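You operate a simulated robot arm through the tools that you are given. There is no shell and no other tool. Be economical: measure what you need, move in short steps, check, and stop when the job is done.

You run a simulated robot arm. Do the job below in one go: nothing can be reset, and whatever is moved stays where it is left.

## Task
Sort the red, blue and yellow tiles into their bays; shut the box.
Fine: they lie in the green box; shut it last; leave the other tiles in it.
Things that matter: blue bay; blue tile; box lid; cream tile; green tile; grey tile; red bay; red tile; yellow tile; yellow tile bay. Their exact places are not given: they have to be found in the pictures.

The check looks at the end state, three seconds after you hand in, the way a careful person would. Anything else that was tipped, shoved, dropped, spilled or broken makes it a failure.

## Robot
A 6-joint arm with a two-finger parallel gripper on a trunk, on a base that drives. Base frame: it is fixed to the floor where the robot stands at the start and does not move with it; the origin is under the middle of the robot, x ahead of it, y to its left, z up. Units: m, rad, N and s.
Its first joint turns from -2.897 to 2.897 rad. Places, roughly: blue bay [0.5, -0.7, 0.9]; box lid [0.5, -0.2, 1]; red bay [0.5, -0.6, 0.9]; yellow tile bay [0.5, -0.8, 0.9]. Payload 3.91 kg.
The tool frame sits at the grasp point between the pads (the TCP): z along the fingers, y along the line on which they close. The tips reach 0.03 m beyond it. Largest opening 0.11 m; finger width 0.02, thickness 0.01; the body of the gripper, 0.048 by 0.112 m, starts 0.055 m behind the TCP.
Orientation is that of the tool frame in the base frame, as a unit quaternion [x, y, z, w]. With the fingers straight down and closing along the base's y, the tool's x points along the base's -x, its y along +y and its z along -z.

## Interface
- The arm moves only by the tool apply_moves. Its argument "increments" is a list of rows, each an object (a shift or turn left out is 0, a gripper value left out holds the last) with "translation": the shift along the base's x, y, z in units of 100 mm (1.0 is 100 mm), a list of three; "dr": the turn, a rotation vector about the base's x, y, z in units of 180 degrees (1.0 is 180 degrees), a list of three; "grip": the finger opening in m, from 0 to 0.11. In form: [{"translation": [dx, dy, dz], "dr": [ax, ay, az], "grip": grip}, ...]. A call has 1 to 12 rows; each row is the pose to reach, as a shift and turn from the pose commanded when the call began. A call with a number of a shift or a turn outside -1 to 1 is refused whole. Each row takes 0.2 s and may step no farther than 0.05 m and 0.15 rad from the row before; otherwise, or with a gripper value out of range, the whole call is refused. Where a pose cannot be reached the arm comes as near as it can. A force on the tool above 90 N (or 10 N above the force at the start of the call, whichever is more), or a blocked arm, ends the call early, and 0.2 s more pass. Each finger travels about 0.153 m/s and halts on what it meets, pressing with about 23 N; the grip force reading is that of the motor and also rises with nothing between the fingers. The clock runs only during rows and for 0.2 s after the last one: add rows that repeat a pose to give the fingers time. It gives the time, the measured TCP pose, the force on the tool (base axes), the opening and the grip force at its end, in the units of the frame above (readings bear some noise), with the torque about the TCP (base axes, N m) and any sound that the robot's microphone picked up.
- Cameras (640 x 400 px; columns grow to the right, rows downward): "scene" is now at [0.1668, 0.1524, 1.3851]; the picture's right is [-0.90, -0.43, 0.00], its down [-0.19, 0.39, -0.90] and it looks along [0.39, -0.81, -0.44] (base axes); focal length 218 px, centre (320, 200). "wrist" rides on the gripper at [0.072, 0.017, -0.103] in the tool frame; the picture's right is [-0.23, 0.97, 0.00], its down [-0.76, -0.18, -0.62] and it looks along [-0.61, -0.14, 0.78] (tool axes); focal length 222 px, centre (320, 200).
- get_image(camera): a new picture of that camera. The clock stands still meanwhile.
- base_move(legs): drives the robot by 1 to 6 legs, each [ahead, turn to the left] in m and rad, along the robot's own axes; the way and the turn of a leg run together, so that a leg with both is an arc; at most 1.5 m and 3.142 rad a leg. The arm and the cameras ride along, it lands a little off, and it stops where it bumps. It gives what a move gives.
- turn_head(pan, tilt): turns the head with the scene camera to pan (to the left, within 2.094 rad either way) and tilt (down, from -0.506 to 1.204), counted from straight ahead of the robot. It gives what a move gives.
- measure_at(camera, pixels): there is no depth. For up to 12 entries [column, row, z] of the newest picture of that camera ("zoom" is the newest enlarged one), the place [x, y] in the base frame at which the ray of that pixel passes the height z, good to about 0.003 m. The clock stands still meanwhile.
- enlarge(camera, box): a new picture of the part [left, top, right, bottom] of that camera's present view, enlarged. The clock stands still meanwhile.
- finish_job(): hands the job in; it is judged then, once.

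Work in short steps. Measure before you move; look again where a grasp or a placing could have gone wrong, and mend it. You have 80 turns and 48 pictures in all, those below and enlarged ones among them. Open the gripper and draw the arm clear of the work before you hand the job in, unless the task says otherwise; then end with one line.

The tools are called by a JSON object that holds its "method" and its "body". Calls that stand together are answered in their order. apply_moves: Moves the arm, as the interface text tells. Its arguments: {"type":"object","properties":{"increments":{"type":"array","items":{"type":"object","properties":{"translation":{"type":"array","items":{"type":"number"}},"dr":{"type":"array","items":{"type":"number"}},"grip":{"type":"number"}}}}},"required":["increments"]} The other tools are called the same way: base_move (legs) drives the base; turn_head (pan, tilt) turns the head that bears the scene camera; get_image (camera) takes a picture; measure_at (camera, pixels) gives the place at which the rays of pixels pass given heights; enlarge (camera, box) takes an enlarged picture of a part of a camera's view; finish_job () hands the job in.

At the start:

```text
t: 0.0
tcp_pos: [0.2636, -0.4868, 1.3836]
tcp_rot: [0.0, 1.0, 0.0, 0.0]
force: [-0.4, 0.0, -0.6]
moment: [-0.01, 0.0, 0.01]
finger_gap: 0.11
grasp_force: 0.1
robot x, y, heading: [0.0017, -0.0014, 0.004]
head pan, tilt: [-1.126, 0.452]
```

scene: 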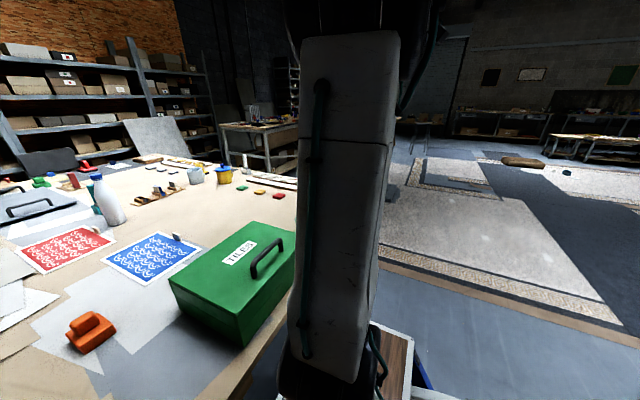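
wrist: 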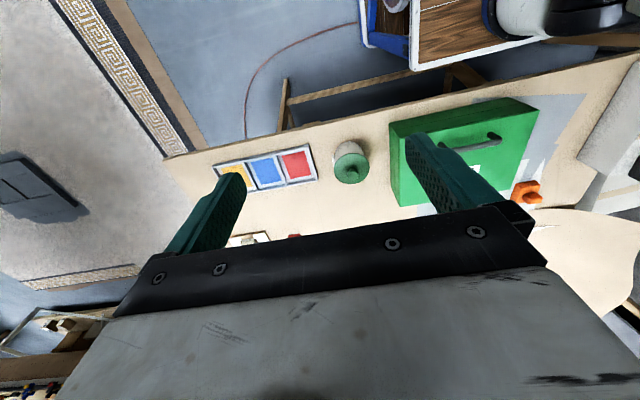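

The wrist view shows the closed green box (handle at about 480,143) and the bays, yellow, blue and red, at about (265,168). I'll measure these and take an enlarged look.

{"method": "measure_at", "body": {"camera": "wrist", "pixels": [[390, 123, 1.0], [508, 97, 1.0], [538, 108, 1.0], [470, 147, 1.03], [499, 137, 1.03], [297, 165, 0.9], [268, 171, 0.9], [236, 176, 0.9], [352, 148, 0.98], [400, 205, 0.9], [316, 178, 0.9], [306, 146, 0.9]]}}

{"method": "enlarge", "body": {"camera": "wrist", "box": [200, 60, 560, 285]}}

{"method": "enlarge", "body": {"camera": "scene", "box": [0, 140, 320, 340]}}

```text
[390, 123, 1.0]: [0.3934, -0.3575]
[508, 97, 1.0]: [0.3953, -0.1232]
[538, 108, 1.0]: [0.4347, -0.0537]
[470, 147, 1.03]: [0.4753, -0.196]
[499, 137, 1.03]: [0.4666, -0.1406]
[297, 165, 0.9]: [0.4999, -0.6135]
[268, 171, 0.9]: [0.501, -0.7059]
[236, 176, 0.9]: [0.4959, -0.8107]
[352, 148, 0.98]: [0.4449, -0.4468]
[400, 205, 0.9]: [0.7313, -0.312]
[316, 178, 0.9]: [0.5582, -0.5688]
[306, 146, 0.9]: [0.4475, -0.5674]
```

```text
1.78 times, centred on (380, 172) of wrist
```

zoom: 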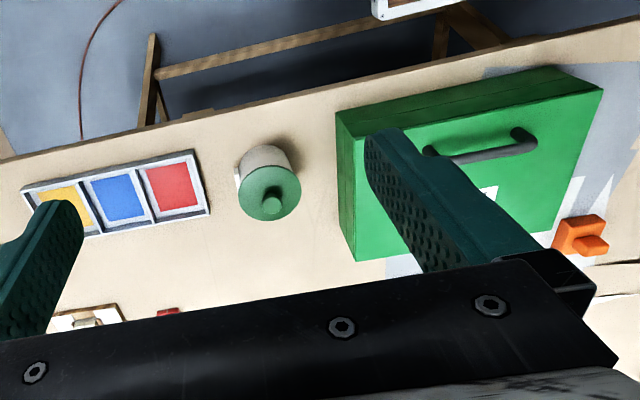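

```text
2.00 times, centred on (160, 240) of scene
```

zoom: 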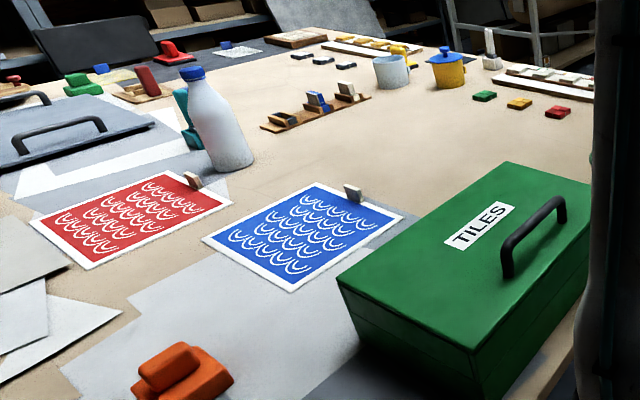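

The lid's handle runs along y on the robot side and there's a seam around the box. I'll turn the head to look at the box squarely and find the hinge.

{"method": "turn_head", "body": {"pan": -0.75, "tilt": 0.75}}

{"method": "get_image", "body": {"camera": "scene"}}

```text
t: 0.8
tcp_pos: [0.2644, -0.4866, 1.3834]
tcp_rot: [0.0, 1.0, 0.0, -0.001]
force: [-0.5, -0.2, 0.3]
moment: [-0.01, -0.02, -0.02]
finger_gap: 0.11
grasp_force: 0.2
robot x, y, heading: [-0.001, -0.0008, 0.0]
head pan, tilt: [-0.75, 0.75]
```

```text
43 pictures are left
```

scene: 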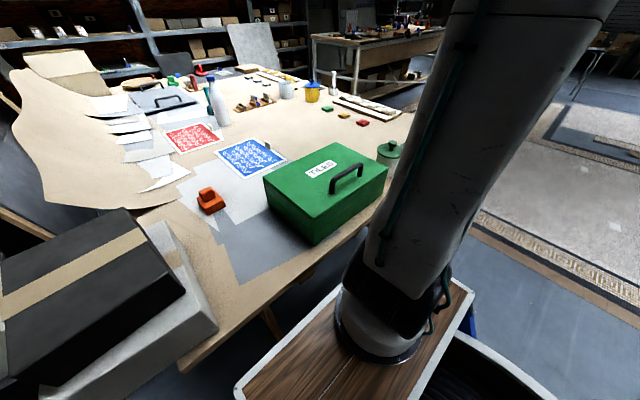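

{"method": "enlarge", "body": {"camera": "scene", "box": [244, 120, 404, 250]}}

```text
3.08 times, centred on (324, 185) of scene
```

zoom: 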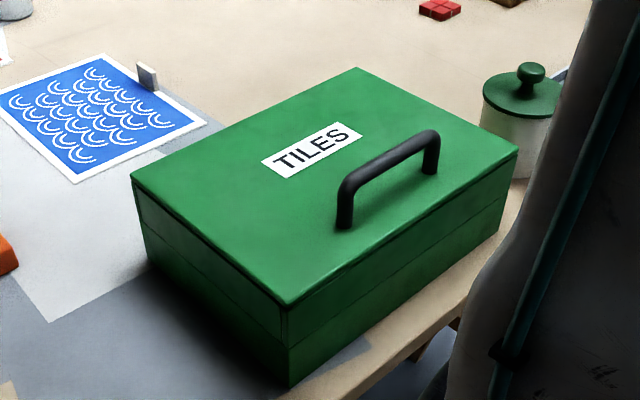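

I'll measure the lid's corners and the handle at candidate heights in the zoom; the wrist view will be cross-checked for the true heights.

{"method": "measure_at", "body": {"camera": "zoom", "pixels": [[131, 175, 1.0], [287, 303, 1.0], [517, 150, 1.0], [357, 68, 1.0], [345, 225, 1.0], [430, 172, 1.0], [350, 185, 1.04], [431, 137, 1.04], [290, 383, 0.9], [520, 95, 0.98], [145, 262, 0.9], [500, 235, 0.9]]}}

{"method": "measure_at", "body": {"camera": "wrist", "pixels": [[390, 123, 1.02], [538, 108, 1.0], [538, 108, 1.02], [440, 146, 1.04], [500, 135, 1.04], [440, 146, 1.06], [500, 135, 1.06], [400, 205, 0.9], [400, 205, 0.92]]}}

```text
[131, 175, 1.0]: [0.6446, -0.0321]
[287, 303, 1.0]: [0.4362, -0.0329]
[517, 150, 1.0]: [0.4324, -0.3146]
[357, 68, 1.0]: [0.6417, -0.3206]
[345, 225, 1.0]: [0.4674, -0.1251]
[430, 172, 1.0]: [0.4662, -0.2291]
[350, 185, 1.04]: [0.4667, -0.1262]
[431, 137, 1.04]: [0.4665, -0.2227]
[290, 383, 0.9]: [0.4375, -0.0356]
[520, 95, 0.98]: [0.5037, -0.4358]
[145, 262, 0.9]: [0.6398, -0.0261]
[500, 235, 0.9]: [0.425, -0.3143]
```

```text
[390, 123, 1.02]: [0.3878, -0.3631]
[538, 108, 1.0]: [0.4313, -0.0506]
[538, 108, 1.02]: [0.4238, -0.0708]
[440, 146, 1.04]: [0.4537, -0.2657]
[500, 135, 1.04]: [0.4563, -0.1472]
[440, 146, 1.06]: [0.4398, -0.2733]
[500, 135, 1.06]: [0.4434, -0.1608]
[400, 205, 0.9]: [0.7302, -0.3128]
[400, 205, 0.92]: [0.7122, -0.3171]
```

Lid: x 0.434–0.643, y −0.033 to −0.317, top 1.00. The handle bar is at x≈0.467, y −0.125 to −0.226, top ≈1.04, so the hinge is most likely on the +x side. I'll go above the handle, turning the tool −90° so the fingers close along x.

{"method": "apply_moves", "body": {"increments": [{"translation": [0.2, 0.3, 0], "dr": [0, 0, -0.045]}, {"translation": [0.4, 0.6, 0], "dr": [0, 0, -0.09]}, {"translation": [0.6, 0.8, 0], "dr": [0, 0, -0.135]}, {"translation": [0.8, 1.0, 0], "dr": [0, 0, -0.18]}, {"translation": [1.0, 1.0, 0], "dr": [0, 0, -0.225]}]}}

{"method": "apply_moves", "body": {"increments": [{"translation": [0.2, 0.25, 0], "dr": [0, 0, -0.045]}, {"translation": [0.4, 0.5, 0], "dr": [0, 0, -0.09]}, {"translation": [0.6, 0.75, 0], "dr": [0, 0, -0.135]}, {"translation": [0.8, 1.0, 0], "dr": [0, 0, -0.18]}, {"translation": [1.0, 1.0, 0], "dr": [0, 0, -0.225]}, {"translation": [1.0, 1.0, 0], "dr": [0, 0, -0.27]}]}}

{"method": "apply_moves", "body": {"increments": [{"translation": [0, 0.4, -0.2], "dr": [0, 0, -0.005]}, {"translation": [0, 0.8, -0.4], "dr": [0, 0, -0.005]}, {"translation": [0, 1.0, -0.7], "dr": [0, 0, -0.005]}, {"translation": [0.03, 1.0, -1.0], "dr": [0, 0, -0.005]}]}}

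{"method": "get_image", "body": {"camera": "wrist"}}

```text
t: 2.0
tcp_pos: [0.3671, -0.3872, 1.3822]
tcp_rot: [0.347, 0.938, 0.0, 0.0]
force: [0.1, 0.7, -0.1]
moment: [0.01, -0.01, 0.04]
finger_gap: 0.1101
grasp_force: 0.0
robot x, y, heading: [-0.0002, -0.002, 0.005]
head pan, tilt: [-0.75, 0.75]
```

```text
t: 3.5
tcp_pos: [0.4642, -0.2874, 1.3831]
tcp_rot: [0.703, 0.712, 0.0, 0.0]
force: [0.5, -1.1, 0.1]
moment: [0.01, -0.02, -0.02]
finger_gap: 0.1101
grasp_force: 0.0
robot x, y, heading: [0.0016, 0.0004, 0.0]
head pan, tilt: [-0.75, 0.75]
```

```text
t: 4.5
tcp_pos: [0.4675, -0.1852, 1.2826]
tcp_rot: [0.707, 0.707, -0.001, 0.0]
force: [0.3, 0.9, -0.7]
moment: [0.01, 0.05, -0.03]
finger_gap: 0.1098
grasp_force: 0.1
robot x, y, heading: [0.0008, 0.0011, -0.001]
head pan, tilt: [-0.75, 0.75]
```

```text
41 pictures are left
```

wrist: 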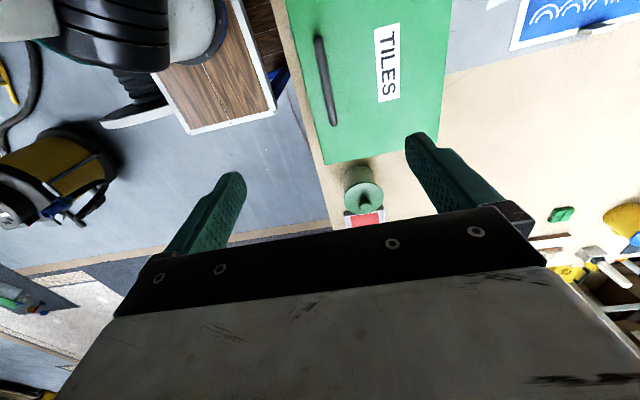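

The handle shows at (316,40)–(333,122). I'll measure it at z 1.035.

{"method": "measure_at", "body": {"camera": "wrist", "pixels": [[318, 42, 1.035], [332, 120, 1.035], [326, 80, 1.035], [326, 163, 1.0], [288, 0, 1.0], [445, 145, 1.0], [362, 185, 0.99]]}}

{"method": "get_image", "body": {"camera": "scene"}}

```text
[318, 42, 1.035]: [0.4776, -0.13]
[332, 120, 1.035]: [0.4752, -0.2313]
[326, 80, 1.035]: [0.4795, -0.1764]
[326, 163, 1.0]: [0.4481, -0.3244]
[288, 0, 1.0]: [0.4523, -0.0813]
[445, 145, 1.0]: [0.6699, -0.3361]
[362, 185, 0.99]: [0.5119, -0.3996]
```

```text
40 pictures are left
```

scene: 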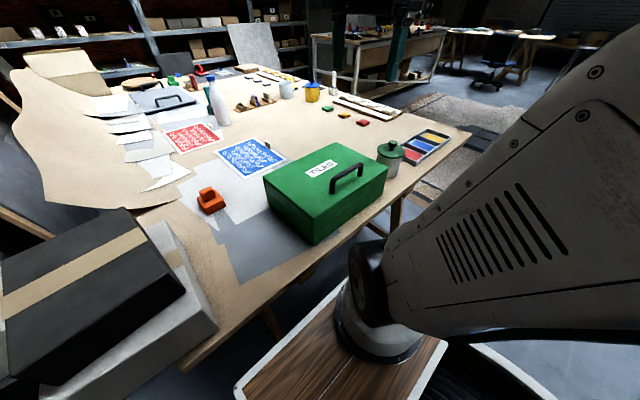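

Comparing both views fixes the heights: lid top ≈0.98, handle top ≈1.025, handle at x≈0.478, y≈−0.185. I'll descend with the fingers straddling the bar.

{"method": "apply_moves", "body": {"increments": [{"translation": [0.1, 0, -0.4]}, {"translation": [0.1, 0, -0.8]}, {"translation": [0.1, 0, -1.0], "grip": 0.07}]}}

{"method": "apply_moves", "body": {"increments": [{"translation": [0, 0, -0.3]}, {"translation": [0, 0, -0.6]}, {"translation": [0, 0, -0.9]}]}}

{"method": "get_image", "body": {"camera": "wrist"}}

{"method": "enlarge", "body": {"camera": "scene", "box": [244, 120, 404, 220]}}

```text
t: 5.2
tcp_pos: [0.4799, -0.1873, 1.1833]
tcp_rot: [0.707, 0.707, 0.0, 0.0]
force: [0.2, 0.5, 0.1]
moment: [0.02, 0.06, 0.01]
finger_gap: 0.07
grasp_force: 0.0
robot x, y, heading: [0.003, 0.0013, -0.006]
head pan, tilt: [-0.75, 0.75]
```

```text
t: 6.0
tcp_pos: [0.478, -0.189, 1.0944]
tcp_rot: [0.707, 0.707, 0.0, 0.0]
force: [-0.9, 0.0, 1.3]
moment: [-0.01, 0.01, -0.05]
finger_gap: 0.07
grasp_force: 0.1
robot x, y, heading: [-0.0008, -0.0036, 0.002]
head pan, tilt: [-0.75, 0.75]
```

```text
39 pictures are left
```

wrist: 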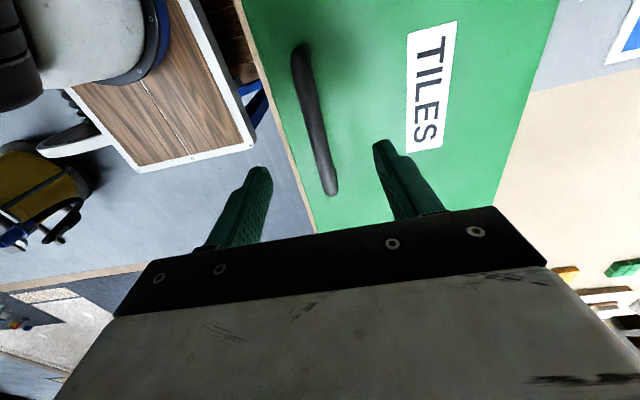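

```text
4.00 times, centred on (324, 170) of scene
```

zoom: 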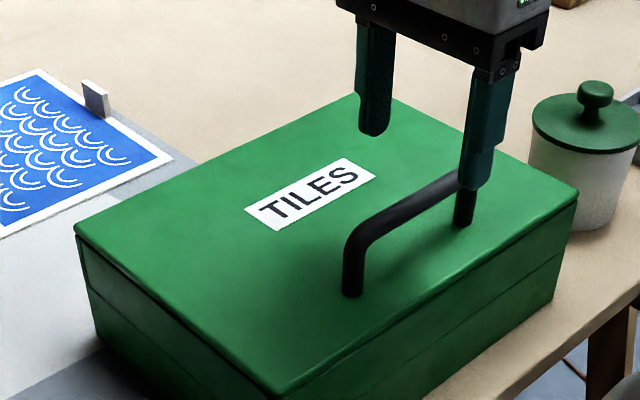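

Both views show the bar between the fingers' planes. I'll re-measure the bar ((300,48)–(331,190)) before the last descent.

{"method": "measure_at", "body": {"camera": "wrist", "pixels": [[300, 50, 1.02], [331, 188, 1.02], [315, 120, 1.02], [316, 230, 0.98], [559, 0, 0.98], [500, 190, 0.98]]}}

{"method": "measure_at", "body": {"camera": "zoom", "pixels": [[358, 235, 1.02], [445, 185, 1.02], [74, 227, 0.98], [278, 398, 0.98], [578, 190, 0.98], [92, 287, 0.94], [92, 287, 0.93]]}}

```text
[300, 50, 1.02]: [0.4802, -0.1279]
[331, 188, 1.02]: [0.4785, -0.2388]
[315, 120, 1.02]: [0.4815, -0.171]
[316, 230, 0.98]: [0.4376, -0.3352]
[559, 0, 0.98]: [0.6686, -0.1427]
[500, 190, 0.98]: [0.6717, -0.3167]
```

```text
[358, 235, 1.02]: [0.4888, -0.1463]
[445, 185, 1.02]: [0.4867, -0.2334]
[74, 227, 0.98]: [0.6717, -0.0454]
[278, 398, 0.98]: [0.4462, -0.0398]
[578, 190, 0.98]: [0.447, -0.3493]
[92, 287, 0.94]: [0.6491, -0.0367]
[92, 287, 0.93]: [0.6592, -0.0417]
```

The bar is at x≈0.481, z≈1.02. I'll descend to 1.022 and close on it.

{"method": "apply_moves", "body": {"increments": [{"translation": [0.02, 0, -0.35]}, {"translation": [0.02, 0, -0.6]}, {"translation": [0.02, 0, -0.7]}, {"translation": [0.02, 0, -0.7], "grip": 0.03}, {"translation": [0.02, 0, -0.7], "grip": 0.0}, {"translation": [0.02, 0, -0.7], "grip": 0.0}]}}

{"method": "enlarge", "body": {"camera": "scene", "box": [244, 120, 404, 220]}}

```text
t: 7.5
tcp_pos: [0.4788, -0.1869, 1.0243]
tcp_rot: [0.707, 0.708, 0.0, -0.001]
force: [-29.8, -0.2, 3.6]
moment: [0.16, 0.08, -0.19]
finger_gap: 0.0133
grasp_force: 45.1
robot x, y, heading: [-0.0006, -0.0007, 0.001]
head pan, tilt: [-0.75, 0.75]
```

```text
4.00 times, centred on (324, 170) of scene
```

zoom: 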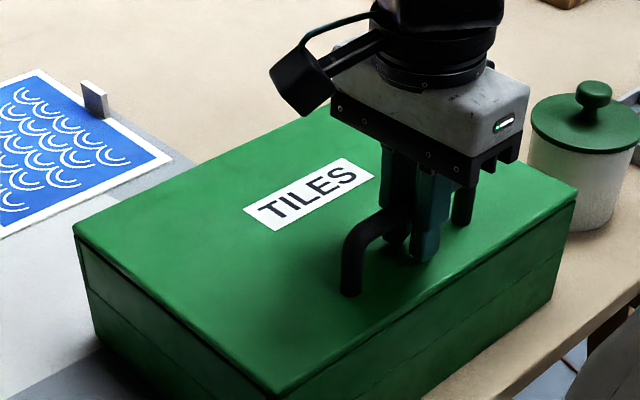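

The bar is gripped (gap 13 mm) with −30 N along x, so it lies about 3 mm nearer. I'll relieve that and start a small lift along the assumed hinge arc (hinge ≈ x 0.669, z 0.925).

{"method": "apply_moves", "body": {"increments": [{"translation": [-0.03, 0, 0], "grip": 0.0}, {"translation": [0.015, 0, 0.08]}, {"translation": [0.06, 0, 0.16]}, {"translation": [0.11, 0, 0.24]}, {"translation": [0.16, 0, 0.316]}]}}

{"method": "enlarge", "body": {"camera": "scene", "box": [244, 120, 404, 220]}}

```text
t: 8.7
tcp_pos: [0.4885, -0.1892, 1.0579]
tcp_rot: [0.707, 0.707, -0.001, -0.001]
force: [-80.6, -15.7, 31.8]
moment: [-0.28, -0.15, -0.25]
finger_gap: 0.0134
grasp_force: 45.2
robot x, y, heading: [-0.0012, 0.0013, -0.004]
head pan, tilt: [-0.75, 0.75]
```

```text
4.00 times, centred on (324, 170) of scene
```

zoom: 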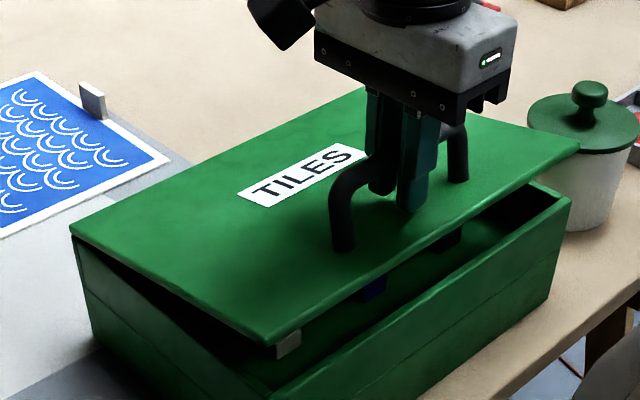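

The lid is a thin hinged panel: the hinge is near the top, z≈0.975, so my x was too large (−81 N). I'll back off x by 8 mm, then follow the corrected arc to about 25°.

{"method": "apply_moves", "body": {"increments": [{"translation": [-0.08, 0, 0.0], "grip": 0.0}, {"translation": [-0.08, 0, 0.0]}]}}

{"method": "apply_moves", "body": {"increments": [{"translation": [0.035, 0, 0.08]}, {"translation": [0.074, 0, 0.154]}, {"translation": [0.12, 0, 0.23]}, {"translation": [0.161, 0, 0.3]}]}}

```text
t: 9.2
tcp_pos: [0.4895, -0.1874, 1.0577]
tcp_rot: [0.707, 0.707, 0.0, 0.001]
force: [0.2, -6.2, 2.5]
moment: [-0.11, -0.3, -0.18]
finger_gap: 0.0136
grasp_force: 44.9
robot x, y, heading: [-0.0008, -0.0009, 0.001]
head pan, tilt: [-0.75, 0.75]
```

```text
t: 10.2
tcp_pos: [0.504, -0.1885, 1.0837]
tcp_rot: [0.707, 0.708, 0.0, 0.0]
force: [18.6, -14.5, -16.1]
moment: [-0.23, 0.27, -0.38]
finger_gap: 0.0137
grasp_force: 44.9
robot x, y, heading: [-0.0029, -0.0002, -0.002]
head pan, tilt: [-0.75, 0.75]
```

Forces are small; the lid is at about 20°. I'll continue to 50°.

{"method": "apply_moves", "body": {"increments": [{"translation": [0.12, -0.01, 0.138]}, {"translation": [0.23, -0.01, 0.267]}, {"translation": [0.355, -0.01, 0.385]}, {"translation": [0.486, -0.01, 0.493]}]}}

{"method": "apply_moves", "body": {"increments": [{"translation": [0.141, 0, 0.096]}, {"translation": [0.289, 0, 0.179]}]}}

{"method": "get_image", "body": {"camera": "scene"}}

```text
t: 11.2
tcp_pos: [0.5526, -0.1869, 1.1369]
tcp_rot: [0.708, 0.707, 0.0, 0.0]
force: [-6.3, 0.6, 1.7]
moment: [-0.36, 0.17, -0.48]
finger_gap: 0.0133
grasp_force: 45.4
robot x, y, heading: [-0.0004, 0.0004, -0.001]
head pan, tilt: [-0.75, 0.75]
```

```text
t: 11.8
tcp_pos: [0.5826, -0.1884, 1.1529]
tcp_rot: [0.707, 0.707, 0.0, 0.0]
force: [-4.8, 4.1, 4.9]
moment: [-0.37, 0.09, -0.58]
finger_gap: 0.0137
grasp_force: 45.5
robot x, y, heading: [0.0008, 0.0006, -0.002]
head pan, tilt: [-0.75, 0.75]
```

```text
35 pictures are left
```

scene: 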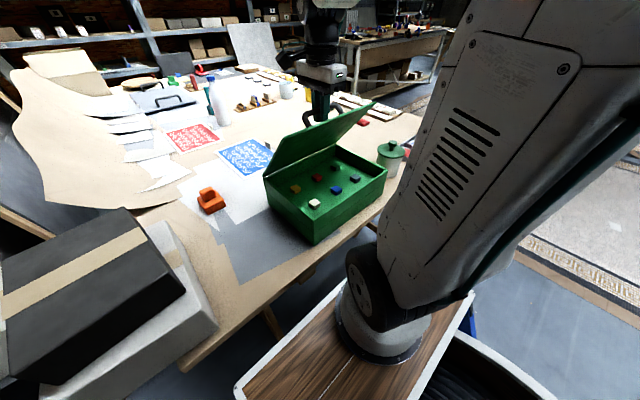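

The lid is at ~50° and the tiles are visible. I'll continue to 80°, then towards 100°.

{"method": "apply_moves", "body": {"increments": [{"translation": [0.157, 0, 0.069]}, {"translation": [0.317, 0, 0.125]}, {"translation": [0.482, 0, 0.167]}, {"translation": [0.65, 0, 0.194]}, {"translation": [0.82, 0, 0.207]}, {"translation": [0.99, 0, 0.204]}]}}

{"method": "apply_moves", "body": {"increments": [{"translation": [0.17, 0, -0.017]}, {"translation": [0.337, 0, -0.049]}, {"translation": [0.5, 0, -0.097]}, {"translation": [0.66, 0, -0.156]}]}}

{"method": "get_image", "body": {"camera": "scene"}}

```text
t: 13.2
tcp_pos: [0.681, -0.189, 1.1735]
tcp_rot: [0.707, 0.707, 0.001, 0.0]
force: [-0.9, -1.3, -2.3]
moment: [-0.42, 0.05, -0.69]
finger_gap: 0.0137
grasp_force: 45.0
robot x, y, heading: [0.0005, -0.0023, -0.001]
head pan, tilt: [-0.75, 0.75]
```

```text
t: 14.2
tcp_pos: [0.7393, -0.1896, 1.1587]
tcp_rot: [0.707, 0.707, -0.002, -0.002]
force: [-65.3, 1.8, 18.1]
moment: [-0.55, 0.35, -0.61]
finger_gap: 0.0136
grasp_force: 45.1
robot x, y, heading: [0.0, 0.0008, 0.004]
head pan, tilt: [-0.75, 0.75]
```

```text
34 pictures are left
```

scene: 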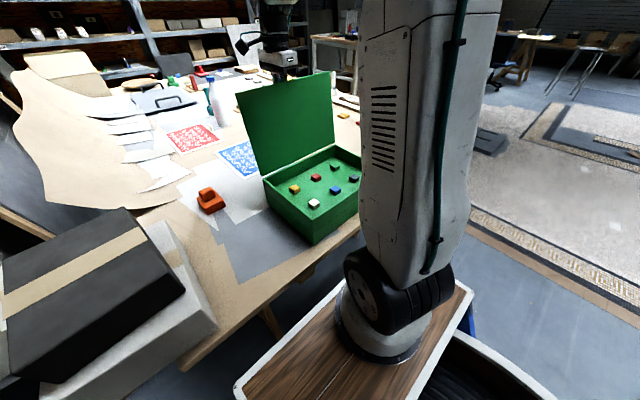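

The lid hits its stop at about 98° (−65 N). I'll ease back, open slightly, rise straight out and see whether it stays.

{"method": "apply_moves", "body": {"increments": [{"translation": [-0.06, 0, 0.01]}, {"translation": [-0.06, 0, 0.01], "grip": 0.032}, {"translation": [-0.06, 0, 0.01], "grip": 0.032}]}}

{"method": "apply_moves", "body": {"increments": [{"translation": [0.0, 0, 0.3]}, {"translation": [0.03, 0, 0.7]}, {"translation": [0.05, 0, 1.0]}]}}

{"method": "get_image", "body": {"camera": "scene"}}

{"method": "enlarge", "body": {"camera": "scene", "box": [244, 120, 404, 250]}}

```text
t: 15.1
tcp_pos: [0.7414, -0.1885, 1.1582]
tcp_rot: [0.707, 0.707, 0.0, 0.001]
force: [0.2, 0.1, 0.2]
moment: [-0.05, 0.01, 0.0]
finger_gap: 0.0323
grasp_force: 0.0
robot x, y, heading: [-0.0014, -0.0012, -0.001]
head pan, tilt: [-0.75, 0.75]
```

```text
t: 15.8
tcp_pos: [0.7438, -0.1867, 1.2597]
tcp_rot: [0.707, 0.707, 0.0, 0.0]
force: [0.3, 0.4, -0.5]
moment: [-0.01, 0.02, -0.02]
finger_gap: 0.0319
grasp_force: 0.1
robot x, y, heading: [-0.0001, -0.0039, -0.002]
head pan, tilt: [-0.75, 0.75]
```

```text
33 pictures are left
```

scene: 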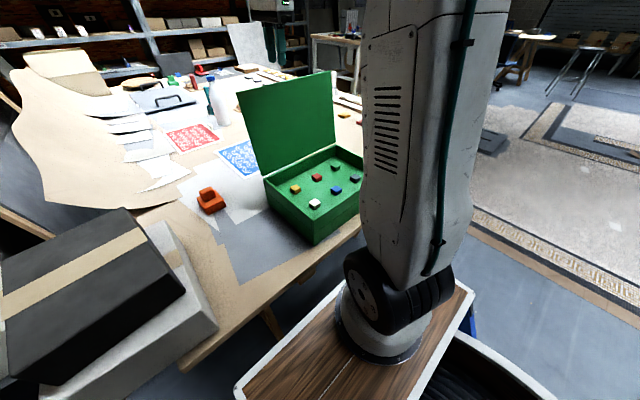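

```text
3.08 times, centred on (324, 185) of scene
```

zoom: 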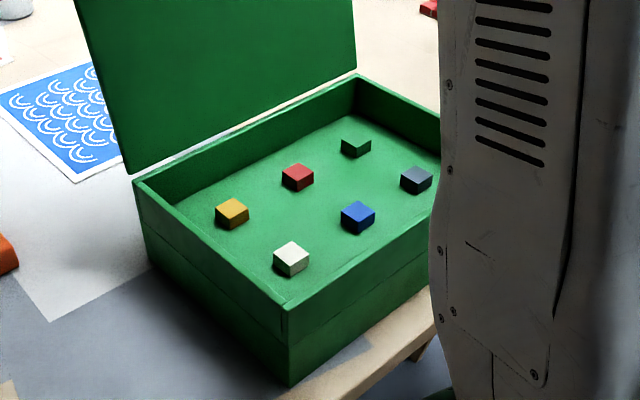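

The lid stays open. I'll come back over the box at height 1.26, turning +90° so the fingers close along y (slim along x, away from the lid), and look with the wrist camera.

{"method": "apply_moves", "body": {"increments": [{"translation": [-0.1, 0, 0.05], "dr": [0, 0, 0.04]}, {"translation": [-0.3, 0, 0.1], "dr": [0, 0, 0.085]}, {"translation": [-0.5, 0, 0.1], "dr": [0, 0, 0.13]}, {"translation": [-0.7, 0, 0.1], "dr": [0, 0, 0.175]}, {"translation": [-0.9, 0, 0.1], "dr": [0, 0, 0.22]}, {"translation": [-1.0, 0, 0.1], "dr": [0, 0, 0.25]}]}}

{"method": "apply_moves", "body": {"increments": [{"translation": [-0.3, 0, 0], "dr": [0, 0, 0.045]}, {"translation": [-0.6, 0, 0], "dr": [0, 0, 0.09]}, {"translation": [-0.9, 0, 0], "dr": [0, 0, 0.135]}, {"translation": [-1.0, 0, 0], "dr": [0, 0, 0.18]}, {"translation": [-1.0, 0, 0], "dr": [0, 0, 0.225]}, {"translation": [-1.0, 0, 0], "dr": [0, 0, 0.25]}]}}

{"method": "get_image", "body": {"camera": "wrist"}}

{"method": "get_image", "body": {"camera": "scene"}}

```text
t: 17.2
tcp_pos: [0.6454, -0.187, 1.2677]
tcp_rot: [0.381, 0.924, 0.0, 0.0]
force: [0.2, 0.1, 1.1]
moment: [-0.04, 0.06, 0.0]
finger_gap: 0.032
grasp_force: 0.2
robot x, y, heading: [-0.0012, 0.0012, 0.0]
head pan, tilt: [-0.75, 0.75]
```

```text
t: 18.6
tcp_pos: [0.5459, -0.1886, 1.2676]
tcp_rot: [-0.001, 1.0, 0.0, -0.001]
force: [0.0, -0.5, -0.4]
moment: [0.0, -0.02, 0.02]
finger_gap: 0.0322
grasp_force: 0.1
robot x, y, heading: [0.0015, -0.0014, -0.0]
head pan, tilt: [-0.75, 0.75]
```

```text
31 pictures are left
```

wrist: 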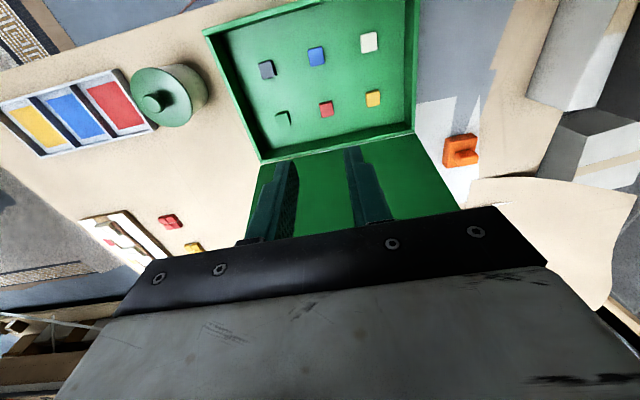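

```text
30 pictures are left
```

scene: 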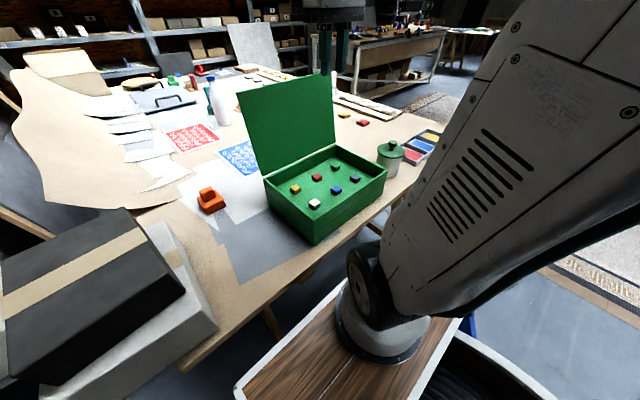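

Now I'll take enlarged views to triangulate the tiles' tops and the bays.

{"method": "enlarge", "body": {"camera": "scene", "box": [264, 120, 444, 250]}}

{"method": "measure_at", "body": {"camera": "zoom", "pixels": [[320, 200, 0.94]]}}

{"method": "measure_at", "body": {"camera": "wrist", "pixels": [[326, 106, 0.94], [373, 96, 0.94], [316, 53, 0.94], [370, 40, 0.94], [326, 106, 0.92], [373, 96, 0.92], [316, 53, 0.92], [370, 40, 0.92], [116, 104, 0.9], [74, 116, 0.9], [38, 125, 0.9], [158, 100, 0.99]]}}

```text
3.08 times, centred on (354, 185) of scene
```

zoom: 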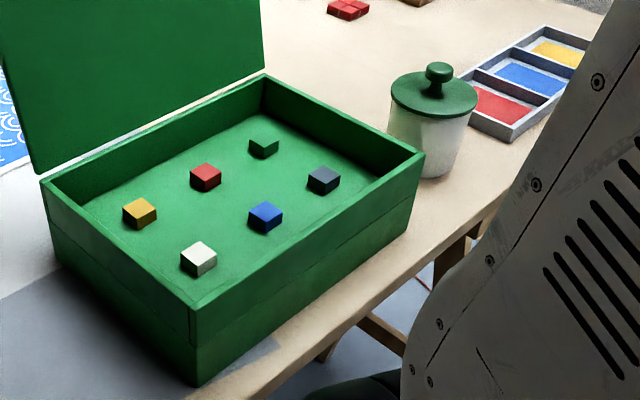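

```text
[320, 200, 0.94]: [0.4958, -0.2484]
```

```text
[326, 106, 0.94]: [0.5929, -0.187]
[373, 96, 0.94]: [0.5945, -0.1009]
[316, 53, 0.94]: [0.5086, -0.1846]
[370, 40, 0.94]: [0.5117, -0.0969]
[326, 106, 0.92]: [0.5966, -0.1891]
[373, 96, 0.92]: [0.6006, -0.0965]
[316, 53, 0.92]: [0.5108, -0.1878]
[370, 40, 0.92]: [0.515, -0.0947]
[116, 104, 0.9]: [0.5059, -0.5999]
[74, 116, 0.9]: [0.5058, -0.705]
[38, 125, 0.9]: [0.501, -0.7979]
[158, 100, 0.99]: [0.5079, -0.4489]
```

{"method": "measure_at", "body": {"camera": "zoom", "pixels": [[206, 171, 0.94], [140, 207, 0.94], [266, 212, 0.94], [199, 254, 0.94], [206, 171, 0.92], [140, 207, 0.92], [266, 212, 0.92], [199, 254, 0.92], [500, 105, 0.9], [528, 77, 0.9], [557, 53, 0.9], [510, 140, 0.9]]}}

```text
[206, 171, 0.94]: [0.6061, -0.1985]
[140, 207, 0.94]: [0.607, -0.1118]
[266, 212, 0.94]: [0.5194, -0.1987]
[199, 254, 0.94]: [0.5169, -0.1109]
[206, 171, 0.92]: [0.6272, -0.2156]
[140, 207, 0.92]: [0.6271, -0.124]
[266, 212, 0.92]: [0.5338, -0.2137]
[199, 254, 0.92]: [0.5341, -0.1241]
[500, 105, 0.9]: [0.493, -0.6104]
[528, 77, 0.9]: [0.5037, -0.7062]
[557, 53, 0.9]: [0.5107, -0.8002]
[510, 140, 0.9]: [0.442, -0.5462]
```

Triangulated: tile tops z≈0.952; red (0.592,−0.187), yellow (0.592,−0.103), blue (0.509,−0.187). Going above red.

{"method": "apply_moves", "body": {"increments": [{"translation": [0.25, 0.01, -0.3], "grip": 0.06}, {"translation": [0.46, 0.02, -0.6]}, {"translation": [0.46, 0.02, -1.0]}]}}

{"method": "apply_moves", "body": {"increments": [{"translation": [0, 0, -0.4]}, {"translation": [0, 0, -0.8]}, {"translation": [0, 0, -1.0]}]}}

{"method": "get_image", "body": {"camera": "wrist"}}

{"method": "enlarge", "body": {"camera": "scene", "box": [264, 120, 444, 250]}}

```text
t: 19.4
tcp_pos: [0.5925, -0.1832, 1.1691]
tcp_rot: [0.0, 1.0, -0.001, 0.0]
force: [-0.5, 0.8, -0.2]
moment: [0.0, -0.01, -0.03]
finger_gap: 0.06
grasp_force: 0.1
robot x, y, heading: [0.0001, 0.0031, -0.0]
head pan, tilt: [-0.75, 0.75]
```

```text
t: 20.2
tcp_pos: [0.5914, -0.1855, 1.0688]
tcp_rot: [0.0, 1.0, 0.0, 0.0]
force: [-0.2, -0.8, 0.3]
moment: [-0.02, 0.02, 0.03]
finger_gap: 0.0601
grasp_force: 0.0
robot x, y, heading: [-0.0018, 0.0009, -0.001]
head pan, tilt: [-0.75, 0.75]
```

```text
28 pictures are left
```

wrist: 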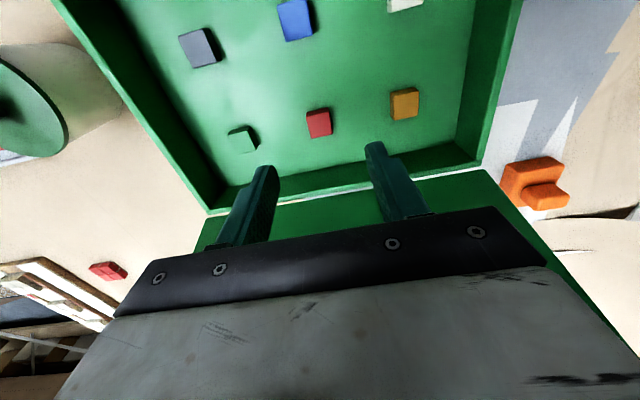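

```text
3.08 times, centred on (354, 185) of scene
```

zoom: 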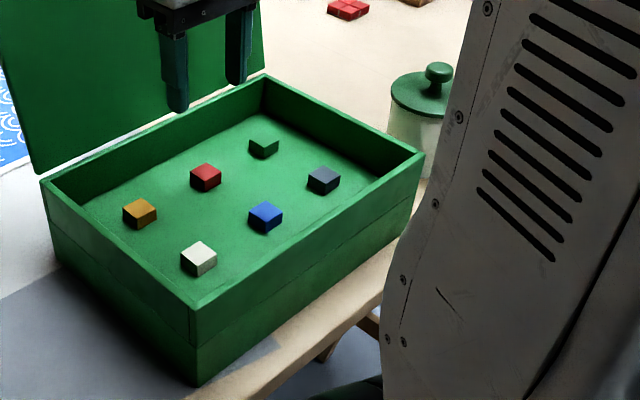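

I'll refine positions from this closer wrist view.

{"method": "measure_at", "body": {"camera": "wrist", "pixels": [[318, 120, 0.95], [318, 120, 0.94], [405, 101, 0.95], [295, 16, 0.95], [308, 113, 0.95], [329, 112, 0.95], [310, 138, 0.93], [333, 134, 0.93]]}}

{"method": "measure_at", "body": {"camera": "zoom", "pixels": [[206, 171, 0.95], [140, 207, 0.95], [266, 210, 0.95], [190, 172, 0.95], [204, 163, 0.95], [221, 172, 0.95], [206, 181, 0.95], [207, 193, 0.93]]}}

```text
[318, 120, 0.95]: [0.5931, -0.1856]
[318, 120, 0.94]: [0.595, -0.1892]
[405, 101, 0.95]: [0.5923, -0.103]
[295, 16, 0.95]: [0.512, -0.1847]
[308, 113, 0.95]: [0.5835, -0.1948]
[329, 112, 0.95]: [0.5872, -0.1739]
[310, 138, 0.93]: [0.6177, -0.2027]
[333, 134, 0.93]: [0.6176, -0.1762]
```

```text
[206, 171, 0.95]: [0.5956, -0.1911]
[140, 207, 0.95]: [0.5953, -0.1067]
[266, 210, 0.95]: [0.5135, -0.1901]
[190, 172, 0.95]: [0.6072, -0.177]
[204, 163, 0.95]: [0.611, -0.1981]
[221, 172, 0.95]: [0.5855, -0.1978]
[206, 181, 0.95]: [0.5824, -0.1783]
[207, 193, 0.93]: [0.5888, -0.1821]
```

Red at (0.593,−0.187), top ≈0.951, floor ≈0.935. I'll descend so the tips are at 0.94 and close.

{"method": "apply_moves", "body": {"increments": [{"translation": [0.01, -0.01, -0.4]}, {"translation": [0.01, -0.01, -0.8]}, {"translation": [0.01, -0.01, -0.97]}, {"translation": [0.01, -0.01, -0.97], "grip": 0.03}, {"translation": [0.01, -0.01, -0.97], "grip": 0.0}, {"translation": [0.01, -0.01, -0.97], "grip": 0.0}]}}

{"method": "apply_moves", "body": {"increments": [{"translation": [0, 0, 0.2]}, {"translation": [0, 0, 0.6]}, {"translation": [0, 0, 1.0]}]}}

{"method": "get_image", "body": {"camera": "wrist"}}

```text
t: 21.6
tcp_pos: [0.5928, -0.1878, 0.9708]
tcp_rot: [0.0, 1.0, 0.0, -0.001]
force: [-0.3, 0.4, -0.1]
moment: [0.0, -0.04, 0.0]
finger_gap: 0.0229
grasp_force: 22.9
robot x, y, heading: [0.0046, 0.0022, 0.001]
head pan, tilt: [-0.75, 0.75]
```

```text
t: 22.4
tcp_pos: [0.5906, -0.186, 1.0732]
tcp_rot: [0.0, 1.0, 0.0, 0.0]
force: [1.0, 0.4, 0.1]
moment: [-0.03, 0.0, -0.01]
finger_gap: 0.0
grasp_force: 23.2
robot x, y, heading: [-0.0013, -0.0021, 0.005]
head pan, tilt: [-0.75, 0.75]
```

```text
26 pictures are left
```

wrist: 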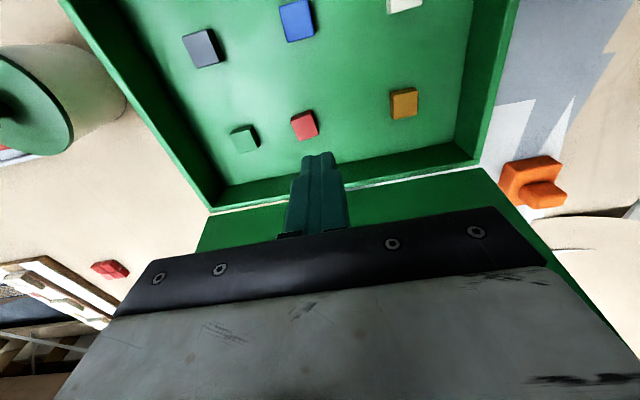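

The tile slipped: grip was too shallow, and red now sits at (304,125). I'll measure it again.

{"method": "enlarge", "body": {"camera": "wrist", "box": [224, 90, 384, 190]}}

{"method": "measure_at", "body": {"camera": "wrist", "pixels": [[304, 121, 0.95], [304, 121, 0.945], [245, 134, 0.95]]}}

{"method": "enlarge", "body": {"camera": "scene", "box": [284, 150, 364, 200]}}

```text
4.00 times, centred on (304, 140) of wrist
```

zoom: 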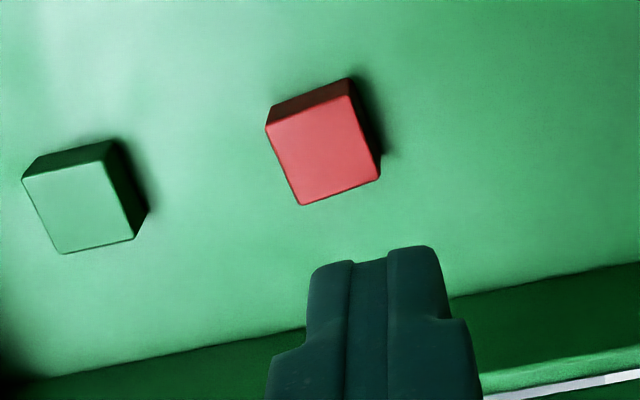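

```text
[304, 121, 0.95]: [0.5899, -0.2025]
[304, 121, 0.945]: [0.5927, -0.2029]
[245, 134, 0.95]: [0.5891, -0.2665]
```

```text
8.00 times, centred on (324, 175) of scene
```

zoom: 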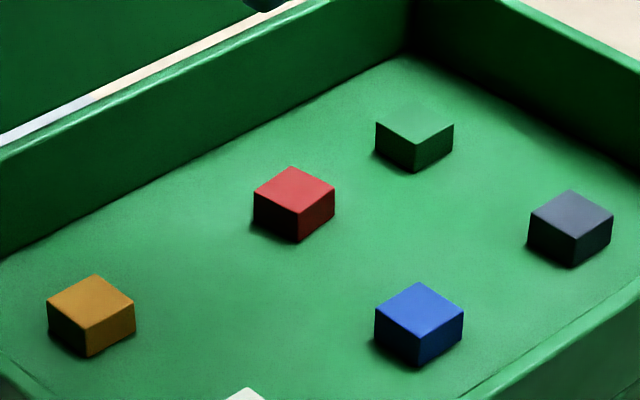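

I'll triangulate the red top face: wrist (305,127), scene zoom (295,188).

{"method": "measure_at", "body": {"camera": "wrist", "pixels": [[305.3, 127, 0.94], [305.3, 127, 0.95], [299, 122.5, 0.945], [316, 113.7, 0.945], [315, 134.5, 0.945], [295.5, 141.2, 0.945]]}}

{"method": "measure_at", "body": {"camera": "zoom", "pixels": [[295, 188, 0.94], [295, 188, 0.95], [298, 212, 0.94], [298, 240, 0.93], [298, 240, 0.92], [420, 307, 0.94], [91, 297, 0.94]]}}

```text
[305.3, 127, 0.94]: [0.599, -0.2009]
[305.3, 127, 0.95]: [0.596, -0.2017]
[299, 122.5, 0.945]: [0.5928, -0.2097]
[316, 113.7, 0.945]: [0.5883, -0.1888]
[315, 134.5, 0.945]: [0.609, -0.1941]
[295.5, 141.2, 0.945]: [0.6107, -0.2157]
```

```text
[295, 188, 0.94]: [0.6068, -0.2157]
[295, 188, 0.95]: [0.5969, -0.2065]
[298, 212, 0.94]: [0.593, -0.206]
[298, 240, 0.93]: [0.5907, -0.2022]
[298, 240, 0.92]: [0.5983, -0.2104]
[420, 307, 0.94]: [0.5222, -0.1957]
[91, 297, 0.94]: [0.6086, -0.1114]
```

Red is now at (0.597,−0.202), yawed about −14°, top ≈0.951. I'll align the tool and go deeper (tips ≈0.936), watching the force.

{"method": "apply_moves", "body": {"increments": [{"translation": [0.05, -0.17, 0], "dr": [0, 0, -0.04], "grip": 0.05}, {"translation": [0.05, -0.17, -0.3], "dr": [0, 0, -0.075]}, {"translation": [0.05, -0.17, -0.7], "dr": [0, 0, -0.075]}, {"translation": [0.05, -0.17, -0.97], "dr": [0, 0, -0.075]}, {"translation": [0.05, -0.17, -1.0], "dr": [0, 0, -0.075]}]}}

{"method": "apply_moves", "body": {"increments": [{"translation": [0, 0, -0.02]}, {"translation": [0, 0, -0.04]}]}}

{"method": "get_image", "body": {"camera": "wrist"}}

```text
t: 23.6
tcp_pos: [0.5977, -0.2049, 0.9718]
tcp_rot: [0.118, 0.993, -0.001, 0.0]
force: [-0.4, -1.1, 0.1]
moment: [0.01, 0.01, -0.01]
finger_gap: 0.05
grasp_force: 0.0
robot x, y, heading: [0.002, -0.0018, -0.004]
head pan, tilt: [-0.75, 0.75]
```

```text
t: 24.2
tcp_pos: [0.5977, -0.2047, 0.9683]
tcp_rot: [0.118, 0.993, -0.001, -0.001]
force: [-0.9, 0.4, -0.3]
moment: [0.04, 0.04, -0.02]
finger_gap: 0.0501
grasp_force: 0.0
robot x, y, heading: [0.0001, 0.002, -0.001]
head pan, tilt: [-0.75, 0.75]
```

```text
23 pictures are left
```

wrist: 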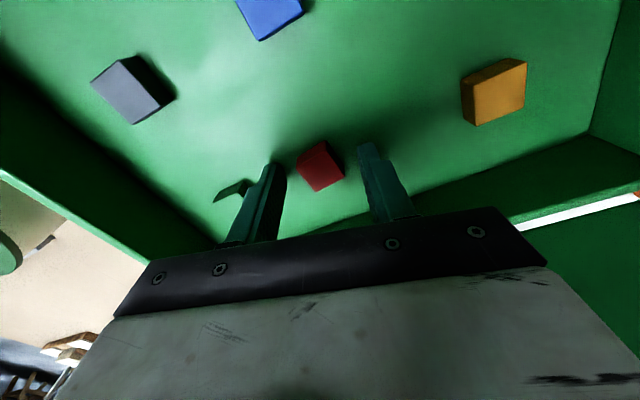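

{"method": "enlarge", "body": {"camera": "wrist", "box": [204, 110, 444, 260]}}

{"method": "measure_at", "body": {"camera": "zoom", "pixels": [[248, 142, 0.952], [321, 124, 0.952], [376, 186, 0.952], [308, 215, 0.952], [312, 165, 0.952]]}}

```text
2.67 times, centred on (324, 185) of wrist
```

zoom: 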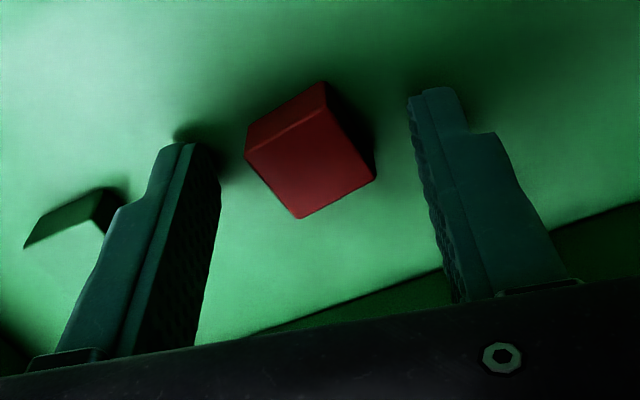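

```text
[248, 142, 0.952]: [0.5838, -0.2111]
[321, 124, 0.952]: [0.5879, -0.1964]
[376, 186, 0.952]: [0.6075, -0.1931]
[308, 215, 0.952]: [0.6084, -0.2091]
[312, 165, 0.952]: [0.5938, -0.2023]
```

{"method": "measure_at", "body": {"camera": "zoom", "pixels": [[247, 152, 0.952], [328, 108, 0.952], [375, 180, 0.952], [300, 218, 0.952], [312, 165, 0.952], [170, 150, 0.94], [435, 92, 0.94]]}}

```text
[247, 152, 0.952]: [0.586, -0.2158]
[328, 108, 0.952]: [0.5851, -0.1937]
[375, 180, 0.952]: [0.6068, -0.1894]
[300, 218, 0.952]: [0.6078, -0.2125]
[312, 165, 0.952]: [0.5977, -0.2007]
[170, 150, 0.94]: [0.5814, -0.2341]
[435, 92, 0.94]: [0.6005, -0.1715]
```

The tile's yaw is actually about +7° (edge slope −27° vs box edge −18°). I'll turn the tool +0.11 in place, lower 2 mm more, then close.

{"method": "apply_moves", "body": {"increments": [{"translation": [0, 0.02, 0], "dr": [0, 0, 0.045]}, {"translation": [0, 0.02, 0], "dr": [0, 0, 0.085]}, {"translation": [0, 0.02, -0.02], "dr": [0, 0, 0.11]}, {"translation": [0, 0.02, -0.035], "dr": [0, 0, 0.11]}]}}

{"method": "apply_moves", "body": {"increments": [{"grip": 0.03}, {"grip": 0.0}, {"grip": 0.0}, {"grip": 0.0}]}}

{"method": "apply_moves", "body": {"increments": [{"translation": [0, 0, 0.1]}, {"translation": [0, 0, 0.3]}, {"translation": [0, 0, 0.6]}, {"translation": [0, 0, 1.0]}]}}

```text
t: 25.2
tcp_pos: [0.5981, -0.2028, 0.9649]
tcp_rot: [-0.056, 0.998, -0.001, 0.002]
force: [1.5, 1.3, 24.8]
moment: [0.74, 0.26, 0.02]
finger_gap: 0.0507
grasp_force: 0.5
robot x, y, heading: [0.002, 0.0012, 0.0]
head pan, tilt: [-0.75, 0.75]
```

```text
t: 26.2
tcp_pos: [0.5961, -0.2028, 0.965]
tcp_rot: [-0.055, 0.998, -0.001, 0.001]
force: [2.1, 14.1, 47.0]
moment: [0.87, 0.27, 0.32]
finger_gap: 0.0229
grasp_force: 23.1
robot x, y, heading: [0.0005, -0.0005, -0.001]
head pan, tilt: [-0.75, 0.75]
```

```text
t: 27.2
tcp_pos: [0.5968, -0.2043, 1.0636]
tcp_rot: [-0.055, 0.998, 0.0, 0.0]
force: [0.2, -0.2, -0.4]
moment: [-0.03, 0.0, 0.04]
finger_gap: 0.0225
grasp_force: 23.0
robot x, y, heading: [0.0002, -0.0014, 0.002]
head pan, tilt: [-0.75, 0.75]
```

Red is held (gap 22.5 mm); the floor is at ≈0.936. I'll raise it and carry it over the red bay, clear above the jar.

{"method": "apply_moves", "body": {"increments": [{"translation": [0, 0, 0.4]}, {"translation": [-0.1, -0.3, 0.5], "dr": [0, 0, -0.018]}, {"translation": [-0.3, -0.7, 0.5], "dr": [0, 0, -0.035]}, {"translation": [-0.4, -1.0, 0.5], "dr": [0, 0, -0.035]}]}}

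{"method": "apply_moves", "body": {"increments": [{"translation": [-0.1, -0.4, 0]}, {"translation": [-0.2, -0.8, 0]}, {"translation": [-0.25, -1.0, 0]}]}}

{"method": "apply_moves", "body": {"increments": [{"translation": [-0.1, -0.4, 0]}, {"translation": [-0.2, -0.8, 0]}, {"translation": [-0.25, -1.0, 0]}]}}

{"method": "apply_moves", "body": {"increments": [{"translation": [-0.03, -0.4, 0]}, {"translation": [-0.06, -0.8, 0]}, {"translation": [-0.06, -1.0, 0]}]}}

{"method": "get_image", "body": {"camera": "wrist"}}

```text
t: 28.2
tcp_pos: [0.557, -0.3025, 1.1135]
tcp_rot: [-0.001, 1.0, 0.0, 0.0]
force: [-0.6, 0.6, 0.1]
moment: [0.02, 0.0, -0.02]
finger_gap: 0.0226
grasp_force: 23.5
robot x, y, heading: [0.0009, 0.0028, 0.002]
head pan, tilt: [-0.75, 0.75]
```

```text
t: 29.1
tcp_pos: [0.5314, -0.4018, 1.1151]
tcp_rot: [0.0, 1.0, 0.0, 0.0]
force: [-0.8, 0.1, -0.1]
moment: [-0.01, 0.0, -0.02]
finger_gap: 0.0226
grasp_force: 23.3
robot x, y, heading: [0.0014, -0.0007, -0.001]
head pan, tilt: [-0.75, 0.75]
```

```text
t: 29.9
tcp_pos: [0.5067, -0.5031, 1.1152]
tcp_rot: [0.0, 1.0, 0.0, 0.0]
force: [-0.6, 1.3, -0.5]
moment: [-0.03, 0.0, -0.01]
finger_gap: 0.0228
grasp_force: 23.4
robot x, y, heading: [0.0014, -0.0009, -0.001]
head pan, tilt: [-0.75, 0.75]
```

```text
t: 30.6
tcp_pos: [0.4998, -0.602, 1.1134]
tcp_rot: [0.0, 1.0, 0.0, 0.0]
force: [0.0, -0.9, -0.7]
moment: [0.0, 0.01, -0.02]
finger_gap: 0.0229
grasp_force: 23.2
robot x, y, heading: [-0.0014, -0.0048, 0.002]
head pan, tilt: [-0.75, 0.75]
```

```text
21 pictures are left
```

wrist: 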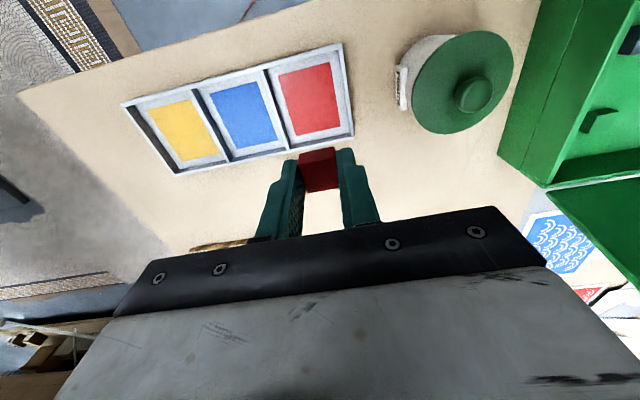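

Tile is held between the pads. I'll measure the bay centres and tray edges, with a scene view for cross-check.

{"method": "measure_at", "body": {"camera": "wrist", "pixels": [[309, 98, 0.9], [309, 98, 0.88], [242, 115, 0.9], [242, 115, 0.88], [180, 130, 0.9], [180, 130, 0.88], [342, 42, 0.9], [355, 135, 0.9]]}}

{"method": "turn_head", "body": {"pan": -1.1, "tilt": 0.6}}

{"method": "get_image", "body": {"camera": "scene"}}

```text
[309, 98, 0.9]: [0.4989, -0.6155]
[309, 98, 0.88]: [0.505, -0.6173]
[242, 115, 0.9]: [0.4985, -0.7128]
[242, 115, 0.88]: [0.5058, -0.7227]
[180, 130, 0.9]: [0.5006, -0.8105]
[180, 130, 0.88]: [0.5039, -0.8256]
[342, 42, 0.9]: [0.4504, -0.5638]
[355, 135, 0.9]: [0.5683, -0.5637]
```

```text
t: 31.5
tcp_pos: [0.499, -0.6025, 1.1146]
tcp_rot: [0.0, 1.0, 0.0, 0.0]
force: [0.2, -0.3, 0.3]
moment: [0.04, -0.01, 0.01]
finger_gap: 0.0229
grasp_force: 22.5
robot x, y, heading: [-0.0007, -0.0032, 0.0]
head pan, tilt: [-1.1, 0.6]
```

```text
20 pictures are left
```

scene: 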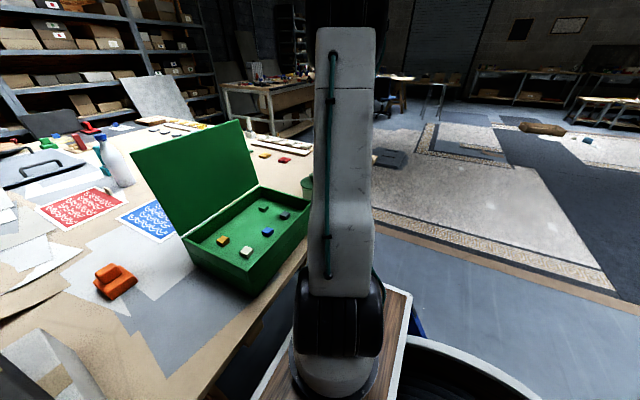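

Bays triangulate to red (0.500,−0.613), blue (0.501,−0.714), yellow (0.502,−0.812), floor ≈0.893. I'll lower the red tile.

{"method": "apply_moves", "body": {"increments": [{"translation": [0, -0.1, -0.35]}, {"translation": [0, -0.1, -0.7]}, {"translation": [0, -0.1, -1.0]}]}}

{"method": "apply_moves", "body": {"increments": [{"translation": [0, 0, -0.35]}, {"translation": [0, 0, -0.65]}, {"translation": [0, 0, -0.78]}]}}

{"method": "apply_moves", "body": {"increments": [{"translation": [0, 0, -0.03]}, {"translation": [0, 0, -0.06]}]}}

{"method": "enlarge", "body": {"camera": "wrist", "box": [160, 20, 480, 220]}}

```text
t: 32.3
tcp_pos: [0.5008, -0.6095, 1.0127]
tcp_rot: [0.0, 1.0, 0.0, 0.0]
force: [-0.6, 0.1, -0.3]
moment: [0.01, -0.04, -0.02]
finger_gap: 0.0227
grasp_force: 23.4
robot x, y, heading: [0.0, 0.0038, 0.002]
head pan, tilt: [-1.1, 0.6]
```

```text
t: 33.1
tcp_pos: [0.5009, -0.6102, 0.934]
tcp_rot: [0.0, 1.0, 0.0, 0.0]
force: [-1.2, 1.1, -0.4]
moment: [0.0, 0.01, 0.01]
finger_gap: 0.0226
grasp_force: 23.3
robot x, y, heading: [0.0011, -0.0005, 0.003]
head pan, tilt: [-1.1, 0.6]
```

```text
t: 33.7
tcp_pos: [0.5013, -0.6122, 0.9291]
tcp_rot: [0.0, 1.0, 0.0, 0.001]
force: [-0.1, 0.0, -0.7]
moment: [-0.01, 0.01, -0.01]
finger_gap: 0.0229
grasp_force: 23.5
robot x, y, heading: [-0.002, -0.002, -0.002]
head pan, tilt: [-1.1, 0.6]
```

```text
2.00 times, centred on (320, 120) of wrist
```

zoom: 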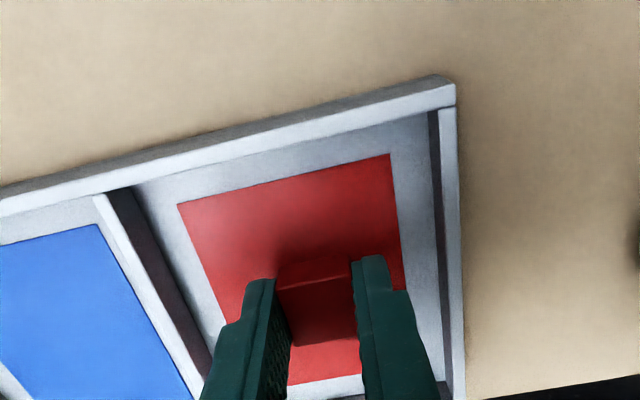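

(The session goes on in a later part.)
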